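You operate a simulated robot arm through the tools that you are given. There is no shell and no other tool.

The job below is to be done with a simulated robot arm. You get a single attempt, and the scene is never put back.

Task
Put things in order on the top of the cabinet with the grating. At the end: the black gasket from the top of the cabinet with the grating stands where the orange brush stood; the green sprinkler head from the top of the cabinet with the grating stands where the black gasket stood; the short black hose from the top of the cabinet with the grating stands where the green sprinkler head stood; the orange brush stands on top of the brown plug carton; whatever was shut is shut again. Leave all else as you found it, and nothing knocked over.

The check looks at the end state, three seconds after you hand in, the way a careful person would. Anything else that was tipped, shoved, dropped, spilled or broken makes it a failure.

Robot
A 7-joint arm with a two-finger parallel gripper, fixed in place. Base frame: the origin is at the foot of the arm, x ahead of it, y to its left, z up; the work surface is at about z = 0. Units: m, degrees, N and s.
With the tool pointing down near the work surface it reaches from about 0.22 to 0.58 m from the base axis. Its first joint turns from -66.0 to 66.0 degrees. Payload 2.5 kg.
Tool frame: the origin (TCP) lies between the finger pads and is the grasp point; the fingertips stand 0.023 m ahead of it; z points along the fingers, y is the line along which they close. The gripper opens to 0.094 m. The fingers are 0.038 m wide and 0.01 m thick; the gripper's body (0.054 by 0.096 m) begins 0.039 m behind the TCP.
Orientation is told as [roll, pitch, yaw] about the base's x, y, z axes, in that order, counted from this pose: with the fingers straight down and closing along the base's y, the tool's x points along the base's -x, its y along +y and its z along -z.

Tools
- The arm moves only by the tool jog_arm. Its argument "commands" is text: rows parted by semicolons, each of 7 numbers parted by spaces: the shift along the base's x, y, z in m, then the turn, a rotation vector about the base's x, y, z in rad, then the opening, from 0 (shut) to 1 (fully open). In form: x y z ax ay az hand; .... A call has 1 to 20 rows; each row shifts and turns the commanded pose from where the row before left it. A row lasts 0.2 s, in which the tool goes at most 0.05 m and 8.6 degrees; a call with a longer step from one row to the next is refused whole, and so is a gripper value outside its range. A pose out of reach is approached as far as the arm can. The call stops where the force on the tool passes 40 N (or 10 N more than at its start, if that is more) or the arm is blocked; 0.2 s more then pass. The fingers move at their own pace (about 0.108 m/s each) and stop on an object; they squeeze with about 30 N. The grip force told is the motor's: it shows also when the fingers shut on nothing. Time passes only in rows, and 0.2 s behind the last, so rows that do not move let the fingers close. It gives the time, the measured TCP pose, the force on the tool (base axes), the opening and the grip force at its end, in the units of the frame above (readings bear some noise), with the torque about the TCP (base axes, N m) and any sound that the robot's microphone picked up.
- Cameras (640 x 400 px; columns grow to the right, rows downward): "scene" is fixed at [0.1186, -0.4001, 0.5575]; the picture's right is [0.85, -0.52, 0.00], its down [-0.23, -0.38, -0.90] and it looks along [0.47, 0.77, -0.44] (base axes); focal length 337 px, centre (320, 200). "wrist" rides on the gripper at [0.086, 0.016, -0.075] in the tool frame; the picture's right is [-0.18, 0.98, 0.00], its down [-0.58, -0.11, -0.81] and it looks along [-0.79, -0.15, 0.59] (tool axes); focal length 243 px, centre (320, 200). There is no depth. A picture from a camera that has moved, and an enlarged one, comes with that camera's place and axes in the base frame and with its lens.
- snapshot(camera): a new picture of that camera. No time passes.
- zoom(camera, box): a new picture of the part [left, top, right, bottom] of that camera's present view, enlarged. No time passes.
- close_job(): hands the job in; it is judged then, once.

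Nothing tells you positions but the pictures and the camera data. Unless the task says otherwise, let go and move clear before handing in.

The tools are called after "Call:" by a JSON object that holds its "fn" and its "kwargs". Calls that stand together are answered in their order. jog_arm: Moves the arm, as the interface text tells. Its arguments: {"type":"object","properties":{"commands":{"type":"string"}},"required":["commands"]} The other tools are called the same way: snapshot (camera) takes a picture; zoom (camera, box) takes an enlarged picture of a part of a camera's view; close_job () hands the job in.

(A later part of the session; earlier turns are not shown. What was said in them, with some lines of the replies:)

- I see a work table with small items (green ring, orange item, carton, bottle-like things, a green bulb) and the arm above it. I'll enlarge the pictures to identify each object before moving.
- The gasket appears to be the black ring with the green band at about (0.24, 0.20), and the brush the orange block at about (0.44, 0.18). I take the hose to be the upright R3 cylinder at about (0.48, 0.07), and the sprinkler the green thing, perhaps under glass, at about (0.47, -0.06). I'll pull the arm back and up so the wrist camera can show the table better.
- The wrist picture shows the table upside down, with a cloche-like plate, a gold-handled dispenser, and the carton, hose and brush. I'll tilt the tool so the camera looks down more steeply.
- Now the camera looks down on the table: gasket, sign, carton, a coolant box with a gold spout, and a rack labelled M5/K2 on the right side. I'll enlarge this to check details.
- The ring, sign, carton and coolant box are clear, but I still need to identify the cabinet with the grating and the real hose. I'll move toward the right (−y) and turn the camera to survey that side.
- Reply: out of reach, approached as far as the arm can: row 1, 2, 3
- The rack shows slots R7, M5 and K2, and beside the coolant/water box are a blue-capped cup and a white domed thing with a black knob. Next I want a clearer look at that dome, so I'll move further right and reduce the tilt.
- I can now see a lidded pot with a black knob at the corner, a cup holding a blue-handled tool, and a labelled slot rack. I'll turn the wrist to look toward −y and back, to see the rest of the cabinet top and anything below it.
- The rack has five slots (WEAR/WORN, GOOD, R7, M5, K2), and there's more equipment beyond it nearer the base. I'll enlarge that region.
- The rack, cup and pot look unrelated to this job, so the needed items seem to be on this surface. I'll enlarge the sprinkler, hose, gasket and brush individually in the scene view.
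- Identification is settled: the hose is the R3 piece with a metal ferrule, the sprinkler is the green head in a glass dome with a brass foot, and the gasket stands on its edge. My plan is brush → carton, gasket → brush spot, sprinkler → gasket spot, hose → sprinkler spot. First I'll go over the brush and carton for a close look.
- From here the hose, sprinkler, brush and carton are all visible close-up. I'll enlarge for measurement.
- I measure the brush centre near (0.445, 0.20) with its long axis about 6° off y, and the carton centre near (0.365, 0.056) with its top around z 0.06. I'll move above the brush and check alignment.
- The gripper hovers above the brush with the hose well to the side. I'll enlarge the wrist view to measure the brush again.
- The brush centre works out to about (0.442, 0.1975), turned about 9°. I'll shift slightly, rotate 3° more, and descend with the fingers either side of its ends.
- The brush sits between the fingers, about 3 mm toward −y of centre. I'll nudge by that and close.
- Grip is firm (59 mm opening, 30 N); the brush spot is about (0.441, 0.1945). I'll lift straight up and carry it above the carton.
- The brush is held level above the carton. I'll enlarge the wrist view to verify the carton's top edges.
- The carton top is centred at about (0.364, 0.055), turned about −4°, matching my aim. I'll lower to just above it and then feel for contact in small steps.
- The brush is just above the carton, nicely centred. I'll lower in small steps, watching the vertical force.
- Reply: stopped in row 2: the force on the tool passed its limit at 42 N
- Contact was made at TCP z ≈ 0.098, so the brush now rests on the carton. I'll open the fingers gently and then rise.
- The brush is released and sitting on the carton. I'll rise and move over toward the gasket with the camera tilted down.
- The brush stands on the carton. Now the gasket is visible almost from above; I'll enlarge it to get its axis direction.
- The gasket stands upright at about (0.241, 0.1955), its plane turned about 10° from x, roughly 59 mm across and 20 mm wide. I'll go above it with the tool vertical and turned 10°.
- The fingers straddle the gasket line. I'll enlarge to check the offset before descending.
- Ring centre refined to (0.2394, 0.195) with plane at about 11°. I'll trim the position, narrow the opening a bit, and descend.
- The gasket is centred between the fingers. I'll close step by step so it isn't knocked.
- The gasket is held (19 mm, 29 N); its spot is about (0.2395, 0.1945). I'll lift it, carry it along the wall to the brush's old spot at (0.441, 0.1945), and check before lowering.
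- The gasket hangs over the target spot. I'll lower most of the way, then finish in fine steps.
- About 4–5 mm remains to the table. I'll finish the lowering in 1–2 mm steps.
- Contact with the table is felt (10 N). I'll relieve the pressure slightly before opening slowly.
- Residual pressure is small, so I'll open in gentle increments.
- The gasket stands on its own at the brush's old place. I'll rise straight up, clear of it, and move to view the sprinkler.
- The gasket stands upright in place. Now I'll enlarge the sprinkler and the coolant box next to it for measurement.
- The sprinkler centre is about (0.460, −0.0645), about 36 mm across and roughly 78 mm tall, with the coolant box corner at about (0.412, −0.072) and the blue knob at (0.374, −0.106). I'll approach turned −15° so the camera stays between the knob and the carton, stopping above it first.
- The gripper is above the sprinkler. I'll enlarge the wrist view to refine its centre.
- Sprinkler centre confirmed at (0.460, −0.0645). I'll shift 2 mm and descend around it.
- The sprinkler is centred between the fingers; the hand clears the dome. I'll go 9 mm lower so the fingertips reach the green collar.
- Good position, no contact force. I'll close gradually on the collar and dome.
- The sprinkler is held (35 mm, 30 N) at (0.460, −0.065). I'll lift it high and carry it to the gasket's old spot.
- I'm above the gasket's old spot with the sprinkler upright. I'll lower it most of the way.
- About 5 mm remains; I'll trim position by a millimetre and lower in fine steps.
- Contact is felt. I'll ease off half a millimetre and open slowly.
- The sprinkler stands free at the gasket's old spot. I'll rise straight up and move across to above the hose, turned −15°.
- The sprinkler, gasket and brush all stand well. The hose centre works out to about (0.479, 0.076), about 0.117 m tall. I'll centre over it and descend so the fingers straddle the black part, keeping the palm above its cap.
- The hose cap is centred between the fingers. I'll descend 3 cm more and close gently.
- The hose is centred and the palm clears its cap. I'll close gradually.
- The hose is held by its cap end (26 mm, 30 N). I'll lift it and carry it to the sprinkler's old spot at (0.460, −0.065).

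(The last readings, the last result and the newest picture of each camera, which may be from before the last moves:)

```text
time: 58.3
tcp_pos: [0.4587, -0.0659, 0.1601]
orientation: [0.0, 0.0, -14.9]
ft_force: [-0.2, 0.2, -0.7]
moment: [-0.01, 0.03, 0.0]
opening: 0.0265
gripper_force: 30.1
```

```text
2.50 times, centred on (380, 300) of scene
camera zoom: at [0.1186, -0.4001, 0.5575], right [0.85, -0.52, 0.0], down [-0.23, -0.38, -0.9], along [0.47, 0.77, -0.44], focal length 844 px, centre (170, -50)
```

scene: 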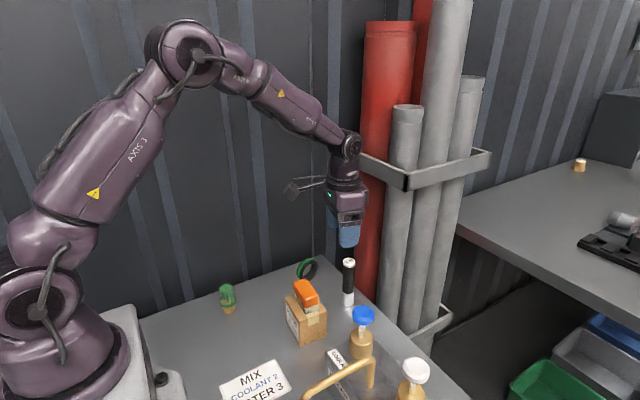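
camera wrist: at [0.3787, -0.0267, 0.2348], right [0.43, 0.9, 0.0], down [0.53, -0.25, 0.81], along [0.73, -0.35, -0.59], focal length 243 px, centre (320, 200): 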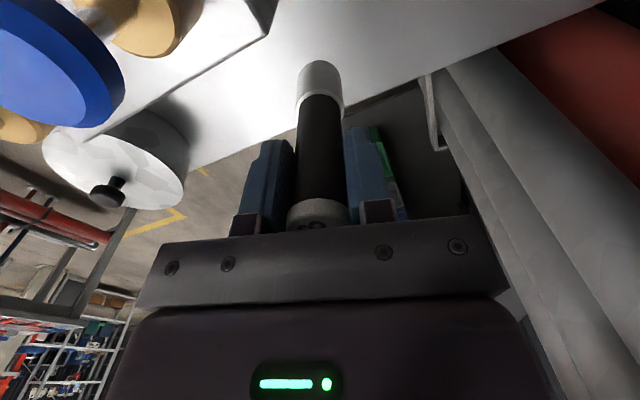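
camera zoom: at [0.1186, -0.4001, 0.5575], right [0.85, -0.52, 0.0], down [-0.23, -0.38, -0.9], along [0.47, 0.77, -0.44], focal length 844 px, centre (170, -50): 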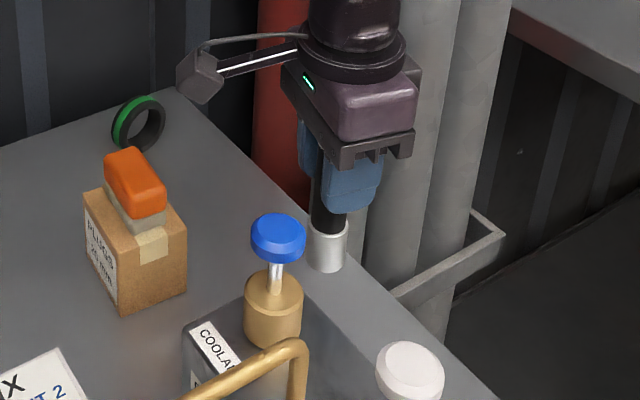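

The hose hangs over the sprinkler's old spot, clear of the blue knob. I'll lower most of the way.

Call:
{"fn": "jog_arm", "kwargs": {"commands": "0.0015 0 -0.025 0 0 0 0.12; 0 0 -0.025 0 0 0 0.12; 0 0 -0.01 0 0 0 0.12; 0 0 -0.005 0 0 0 0.12; 0 0 0 0 0 0 0.12"}}

Call:
{"fn": "snapshot", "kwargs": {"camera": "wrist"}}

```text
time: 59.5
tcp_pos: [0.4606, -0.0665, 0.093]
orientation: [0.0, 0.0, -15.0]
ft_force: [-0.6, -0.9, -2.2]
moment: [0.03, -0.01, -0.02]
opening: 0.026
gripper_force: 30.0
```

```text
taken
camera wrist: at [0.3814, -0.0273, 0.1676], right [0.43, 0.9, 0.0], down [0.53, -0.25, 0.81], along [0.73, -0.35, -0.59], focal length 243 px, centre (320, 200)
```

wrist: 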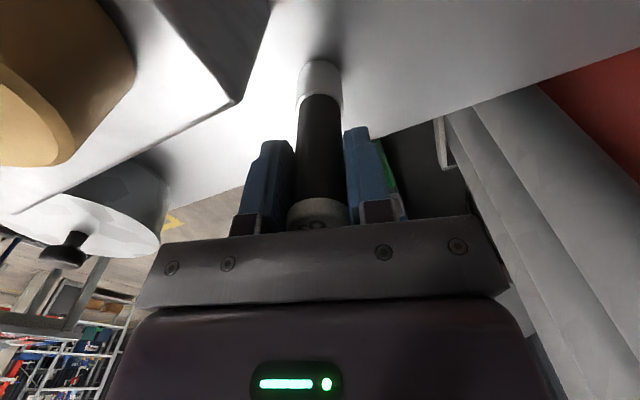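

Position is right on target with about 5 mm to go. I'll finish in fine steps.

Call:
{"fn": "jog_arm", "kwargs": {"commands": "0 0 -0.002 0 0 0 0.12; 0 0 -0.0015 0 0 0 0.12; 0 0 0 0 0 0 0.12"}}

```text
time: 60.3
tcp_pos: [0.4604, -0.066, 0.0892]
orientation: [0.1, 0.0, -15.0]
ft_force: [-0.1, 0.8, -1.6]
moment: [0.03, 0.03, 0.0]
opening: 0.0263
gripper_force: 29.9
```

Call:
{"fn": "jog_arm", "kwargs": {"commands": "0 0 -0.001 0 0 0 0.12; 0 0 0 0 0 0 0.12"}}

```text
time: 60.9
tcp_pos: [0.4604, -0.0664, 0.0879]
orientation: [0.1, 0.0, -15.1]
ft_force: [-2.4, 0.5, 7.7]
moment: [-0.09, 0.3, -0.04]
opening: 0.0264
gripper_force: 30.2
```

Contact is felt. I'll ease off slightly and open slowly.

Call:
{"fn": "jog_arm", "kwargs": {"commands": "0 0 0.0004 0 0 0 0.12; 0 0 0 0 0 0 0.27; 0 0 0 0 0 0 0.285; 0 0 0 0 0 0 0.3; 0 0 0 0 0 0 0.33; 0 0 0 0 0 0 0.38; 0 0 0 0 0 0 0.45; 0 0 0 0 0 0 0.53; 0 0 0 0 0 0 0.6; 0 0 0 0 0 0 0.6"}}

Call:
{"fn": "snapshot", "kwargs": {"camera": "wrist"}}

Call:
{"fn": "zoom", "kwargs": {"camera": "scene", "box": [300, 220, 460, 380]}}

```text
time: 63.1
tcp_pos: [0.4611, -0.0664, 0.0892]
orientation: [0.1, -0.1, -15.0]
ft_force: [-0.1, -0.6, 1.0]
moment: [-0.04, 0.02, 0.02]
opening: 0.0564
gripper_force: 0.1
```

```text
taken
camera wrist: at [0.3821, -0.0271, 0.1635], right [0.43, 0.9, 0.0], down [0.53, -0.25, 0.81], along [0.73, -0.35, -0.59], focal length 243 px, centre (320, 200)
```

wrist: 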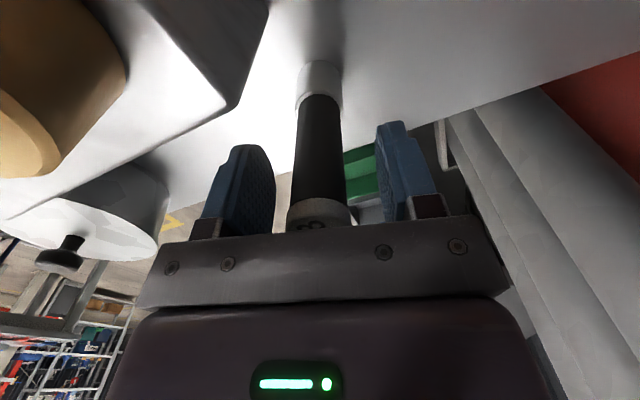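

```text
2.50 times, centred on (380, 300) of scene
camera zoom: at [0.1186, -0.4001, 0.5575], right [0.85, -0.52, 0.0], down [-0.23, -0.38, -0.9], along [0.47, 0.77, -0.44], focal length 844 px, centre (170, -50)
```

zoom: 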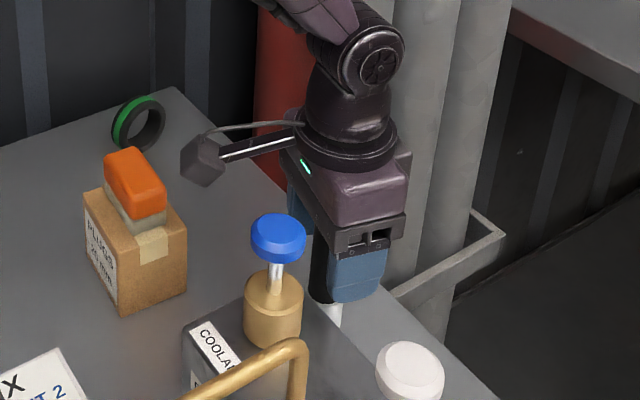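

The hose stands free between the open fingers. I'll lift straight up well above it and retreat toward the middle to inspect everything.

Call:
{"fn": "jog_arm", "kwargs": {"commands": "0 0 0.01 0 0 0 0.6; 0 0 0.025 0 0 0 0.6; 0 0 0.04 0 0 0 0.6; 0 0 0.045 0 0 0 0.6; 0 0 0.045 0 0 0 0.6; -0.03 0.02 0.02 0 0 0.0873 0.6; -0.03 0.02 0.02 0 0 0.0873 0.6; -0.03 0.02 0.02 0 0 0.0873 0.6; -0.03 0.01 0.02 0 0.1 0 0.6; -0.02 0 0.01 0 0.1 0 0.6; 0 0 0 0 0.1 0 0.6; 0 0 0 0 0 0 0.6"}}

Call:
{"fn": "snapshot", "kwargs": {"camera": "wrist"}}

Call:
{"fn": "snapshot", "kwargs": {"camera": "scene"}}

```text
time: 65.7
tcp_pos: [0.3231, 0.0041, 0.3433]
orientation: [0.0, 17.2, 0.1]
ft_force: [-0.6, 0.4, -0.3]
moment: [0.0, 0.03, -0.02]
opening: 0.0563
gripper_force: 0.1
```

```text
taken
camera wrist: at [0.2608, 0.0212, 0.4405], right [0.17, 0.98, -0.05], down [0.79, -0.11, 0.6], along [0.58, -0.15, -0.8], focal length 243 px, centre (320, 200)
```

wrist: 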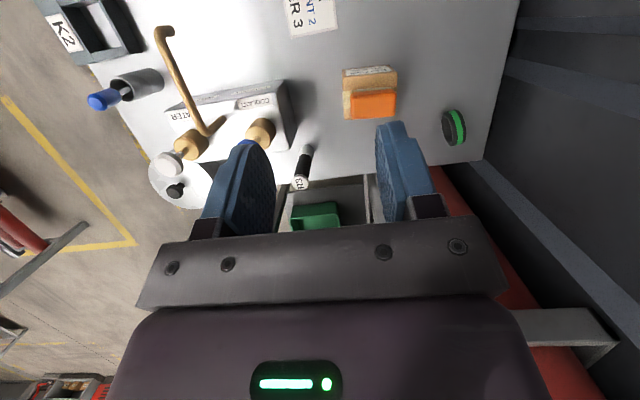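

```text
taken
```

scene: 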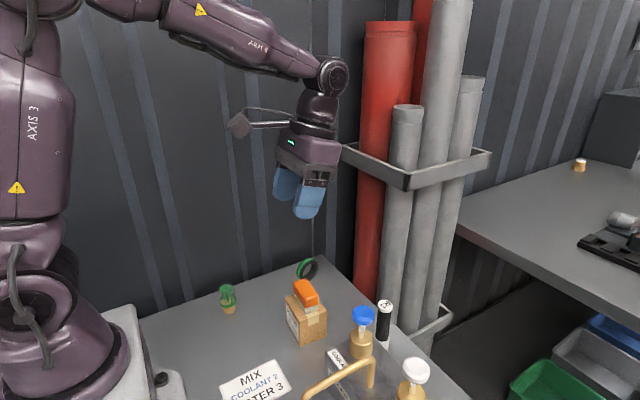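

Call:
{"fn": "zoom", "kwargs": {"camera": "scene", "box": [200, 240, 320, 350]}}

Call:
{"fn": "zoom", "kwargs": {"camera": "scene", "box": [280, 240, 430, 370]}}

Call:
{"fn": "zoom", "kwargs": {"camera": "wrist", "box": [80, 20, 330, 220]}}

Call:
{"fn": "zoom", "kwargs": {"camera": "wrist", "box": [280, 40, 500, 200]}}

```text
3.64 times, centred on (260, 295) of scene
camera zoom: at [0.1186, -0.4001, 0.5575], right [0.85, -0.52, 0.0], down [-0.23, -0.38, -0.9], along [0.47, 0.77, -0.44], focal length 1227 px, centre (538, -146)
```

zoom: 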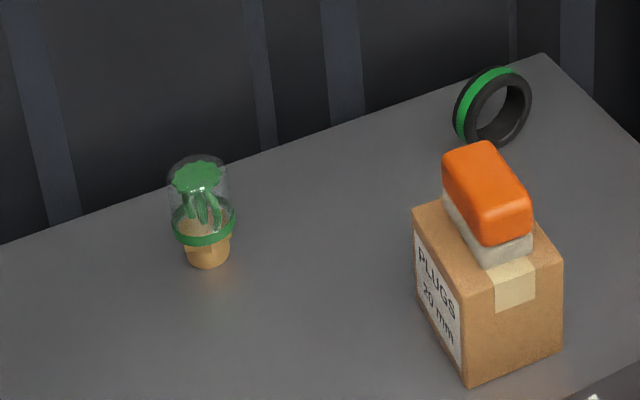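

```text
3.08 times, centred on (355, 305) of scene
camera zoom: at [0.1186, -0.4001, 0.5575], right [0.85, -0.52, 0.0], down [-0.23, -0.38, -0.9], along [0.47, 0.77, -0.44], focal length 1038 px, centre (212, -123)
```

zoom: 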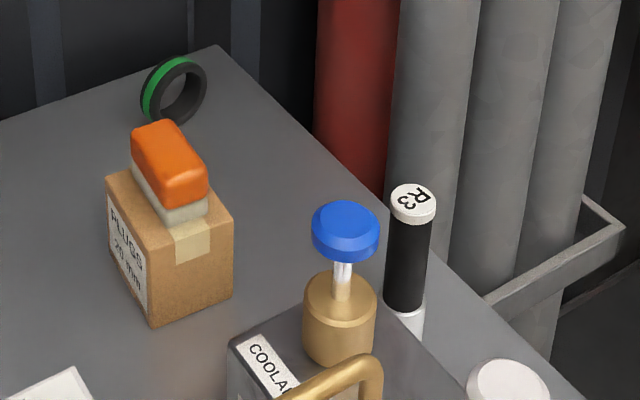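

```text
2.00 times, centred on (205, 120) of wrist
camera zoom: at [0.2608, 0.0212, 0.4405], right [0.17, 0.98, -0.05], down [0.79, -0.11, 0.6], along [0.58, -0.15, -0.8], focal length 485 px, centre (550, 360)
```

zoom: 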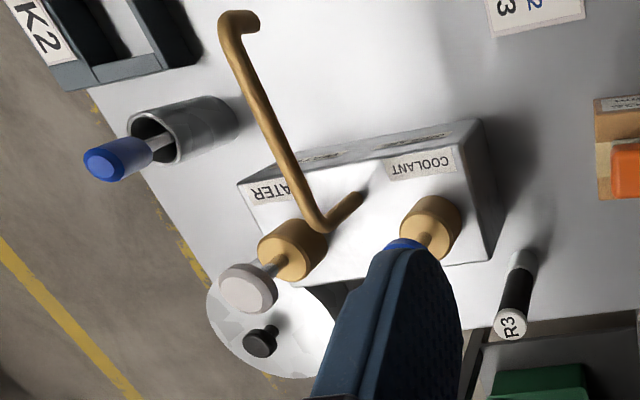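

```text
2.50 times, centred on (390, 120) of wrist
camera zoom: at [0.2608, 0.0212, 0.4405], right [0.17, 0.98, -0.05], down [0.79, -0.11, 0.6], along [0.58, -0.15, -0.8], focal length 606 px, centre (145, 400)
```

zoom: 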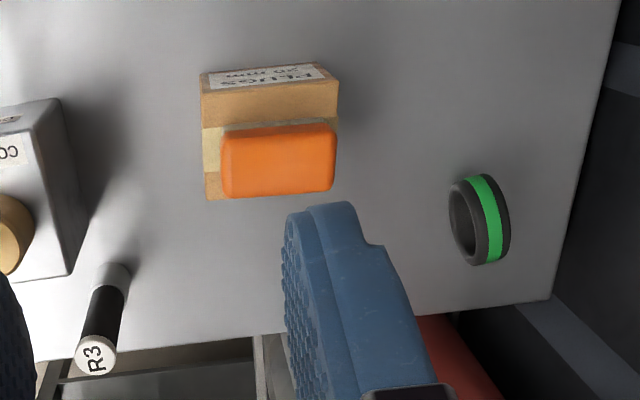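

All four items appear in place and upright, and nothing else seems to have shifted. I'll double-check the far bench for look-alikes, so I'm sure I identified the gasket and hose correctly.

Call:
{"fn": "zoom", "kwargs": {"camera": "scene", "box": [540, 140, 640, 260]}}

Call:
{"fn": "zoom", "kwargs": {"camera": "scene", "box": [200, 340, 440, 400]}}

```text
3.33 times, centred on (590, 200) of scene
camera zoom: at [0.1186, -0.4001, 0.5575], right [0.85, -0.52, 0.0], down [-0.23, -0.38, -0.9], along [0.47, 0.77, -0.44], focal length 1125 px, centre (-580, 200)
```

zoom: 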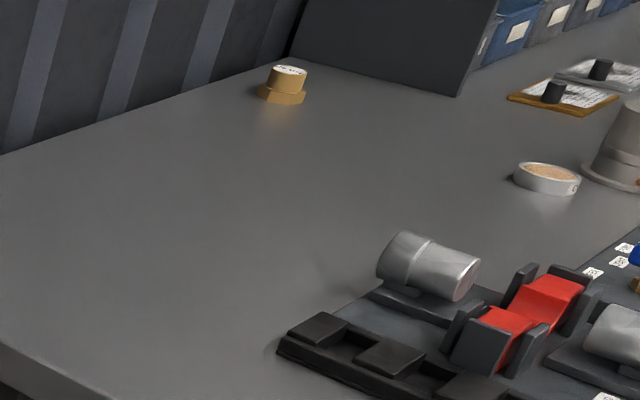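

```text
2.67 times, centred on (320, 370) of scene
camera zoom: at [0.1186, -0.4001, 0.5575], right [0.85, -0.52, 0.0], down [-0.23, -0.38, -0.9], along [0.47, 0.77, -0.44], focal length 900 px, centre (320, -253)
```

zoom: 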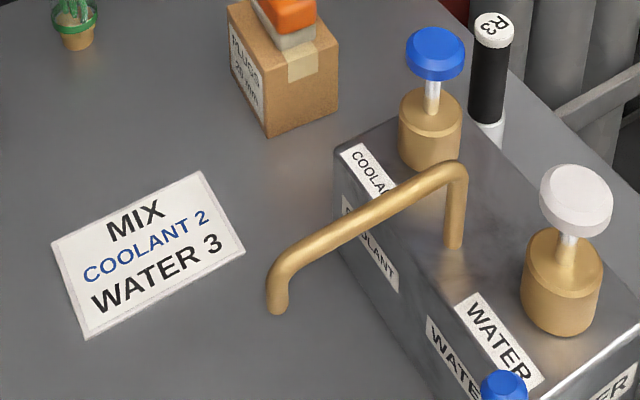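

Final check: the gasket, sprinkler and hose stand upright and unmoving in their new places. The brush rests on the unmoved carton, nothing was opened, and the arm is clear. I'm handing in the job.

Call:
{"fn": "close_job", "kwargs": {}}

```text
The job is handed in.
```

I finished all four moves and handed the job in. In the last pictures everything stood upright where it should and nothing else looked disturbed.

| Item | Now stands | Position (x, y) |
|---|---|---|
| Orange brush | On top of the brown plug carton, roughly centred | about (0.364, 0.055) |
| Black gasket | Upright on its edge where the brush stood | about (0.441, 0.195) |
| Green sprinkler head | Upright where the gasket stood | about (0.240, 0.193) |
| Short black hose | Upright where the sprinkler head stood | about (0.460, −0.065) |

- **Identification:** I took the black ring with the green band as the gasket and the R3 piece with the metal end as the hose. I never saw the cabinet's grating itself. I took the surface the arm stands on as the one you meant, since all the named items were there and the other bench is out of reach.
- **Brush placement:** setting the brush down briefly pushed on the carton with about 42 N. The carton's position matched the earlier picture within about a pixel.
- **Shut items:** I did not open anything, so nothing needed shutting again. I let go of everything and moved the arm clear before handing in.
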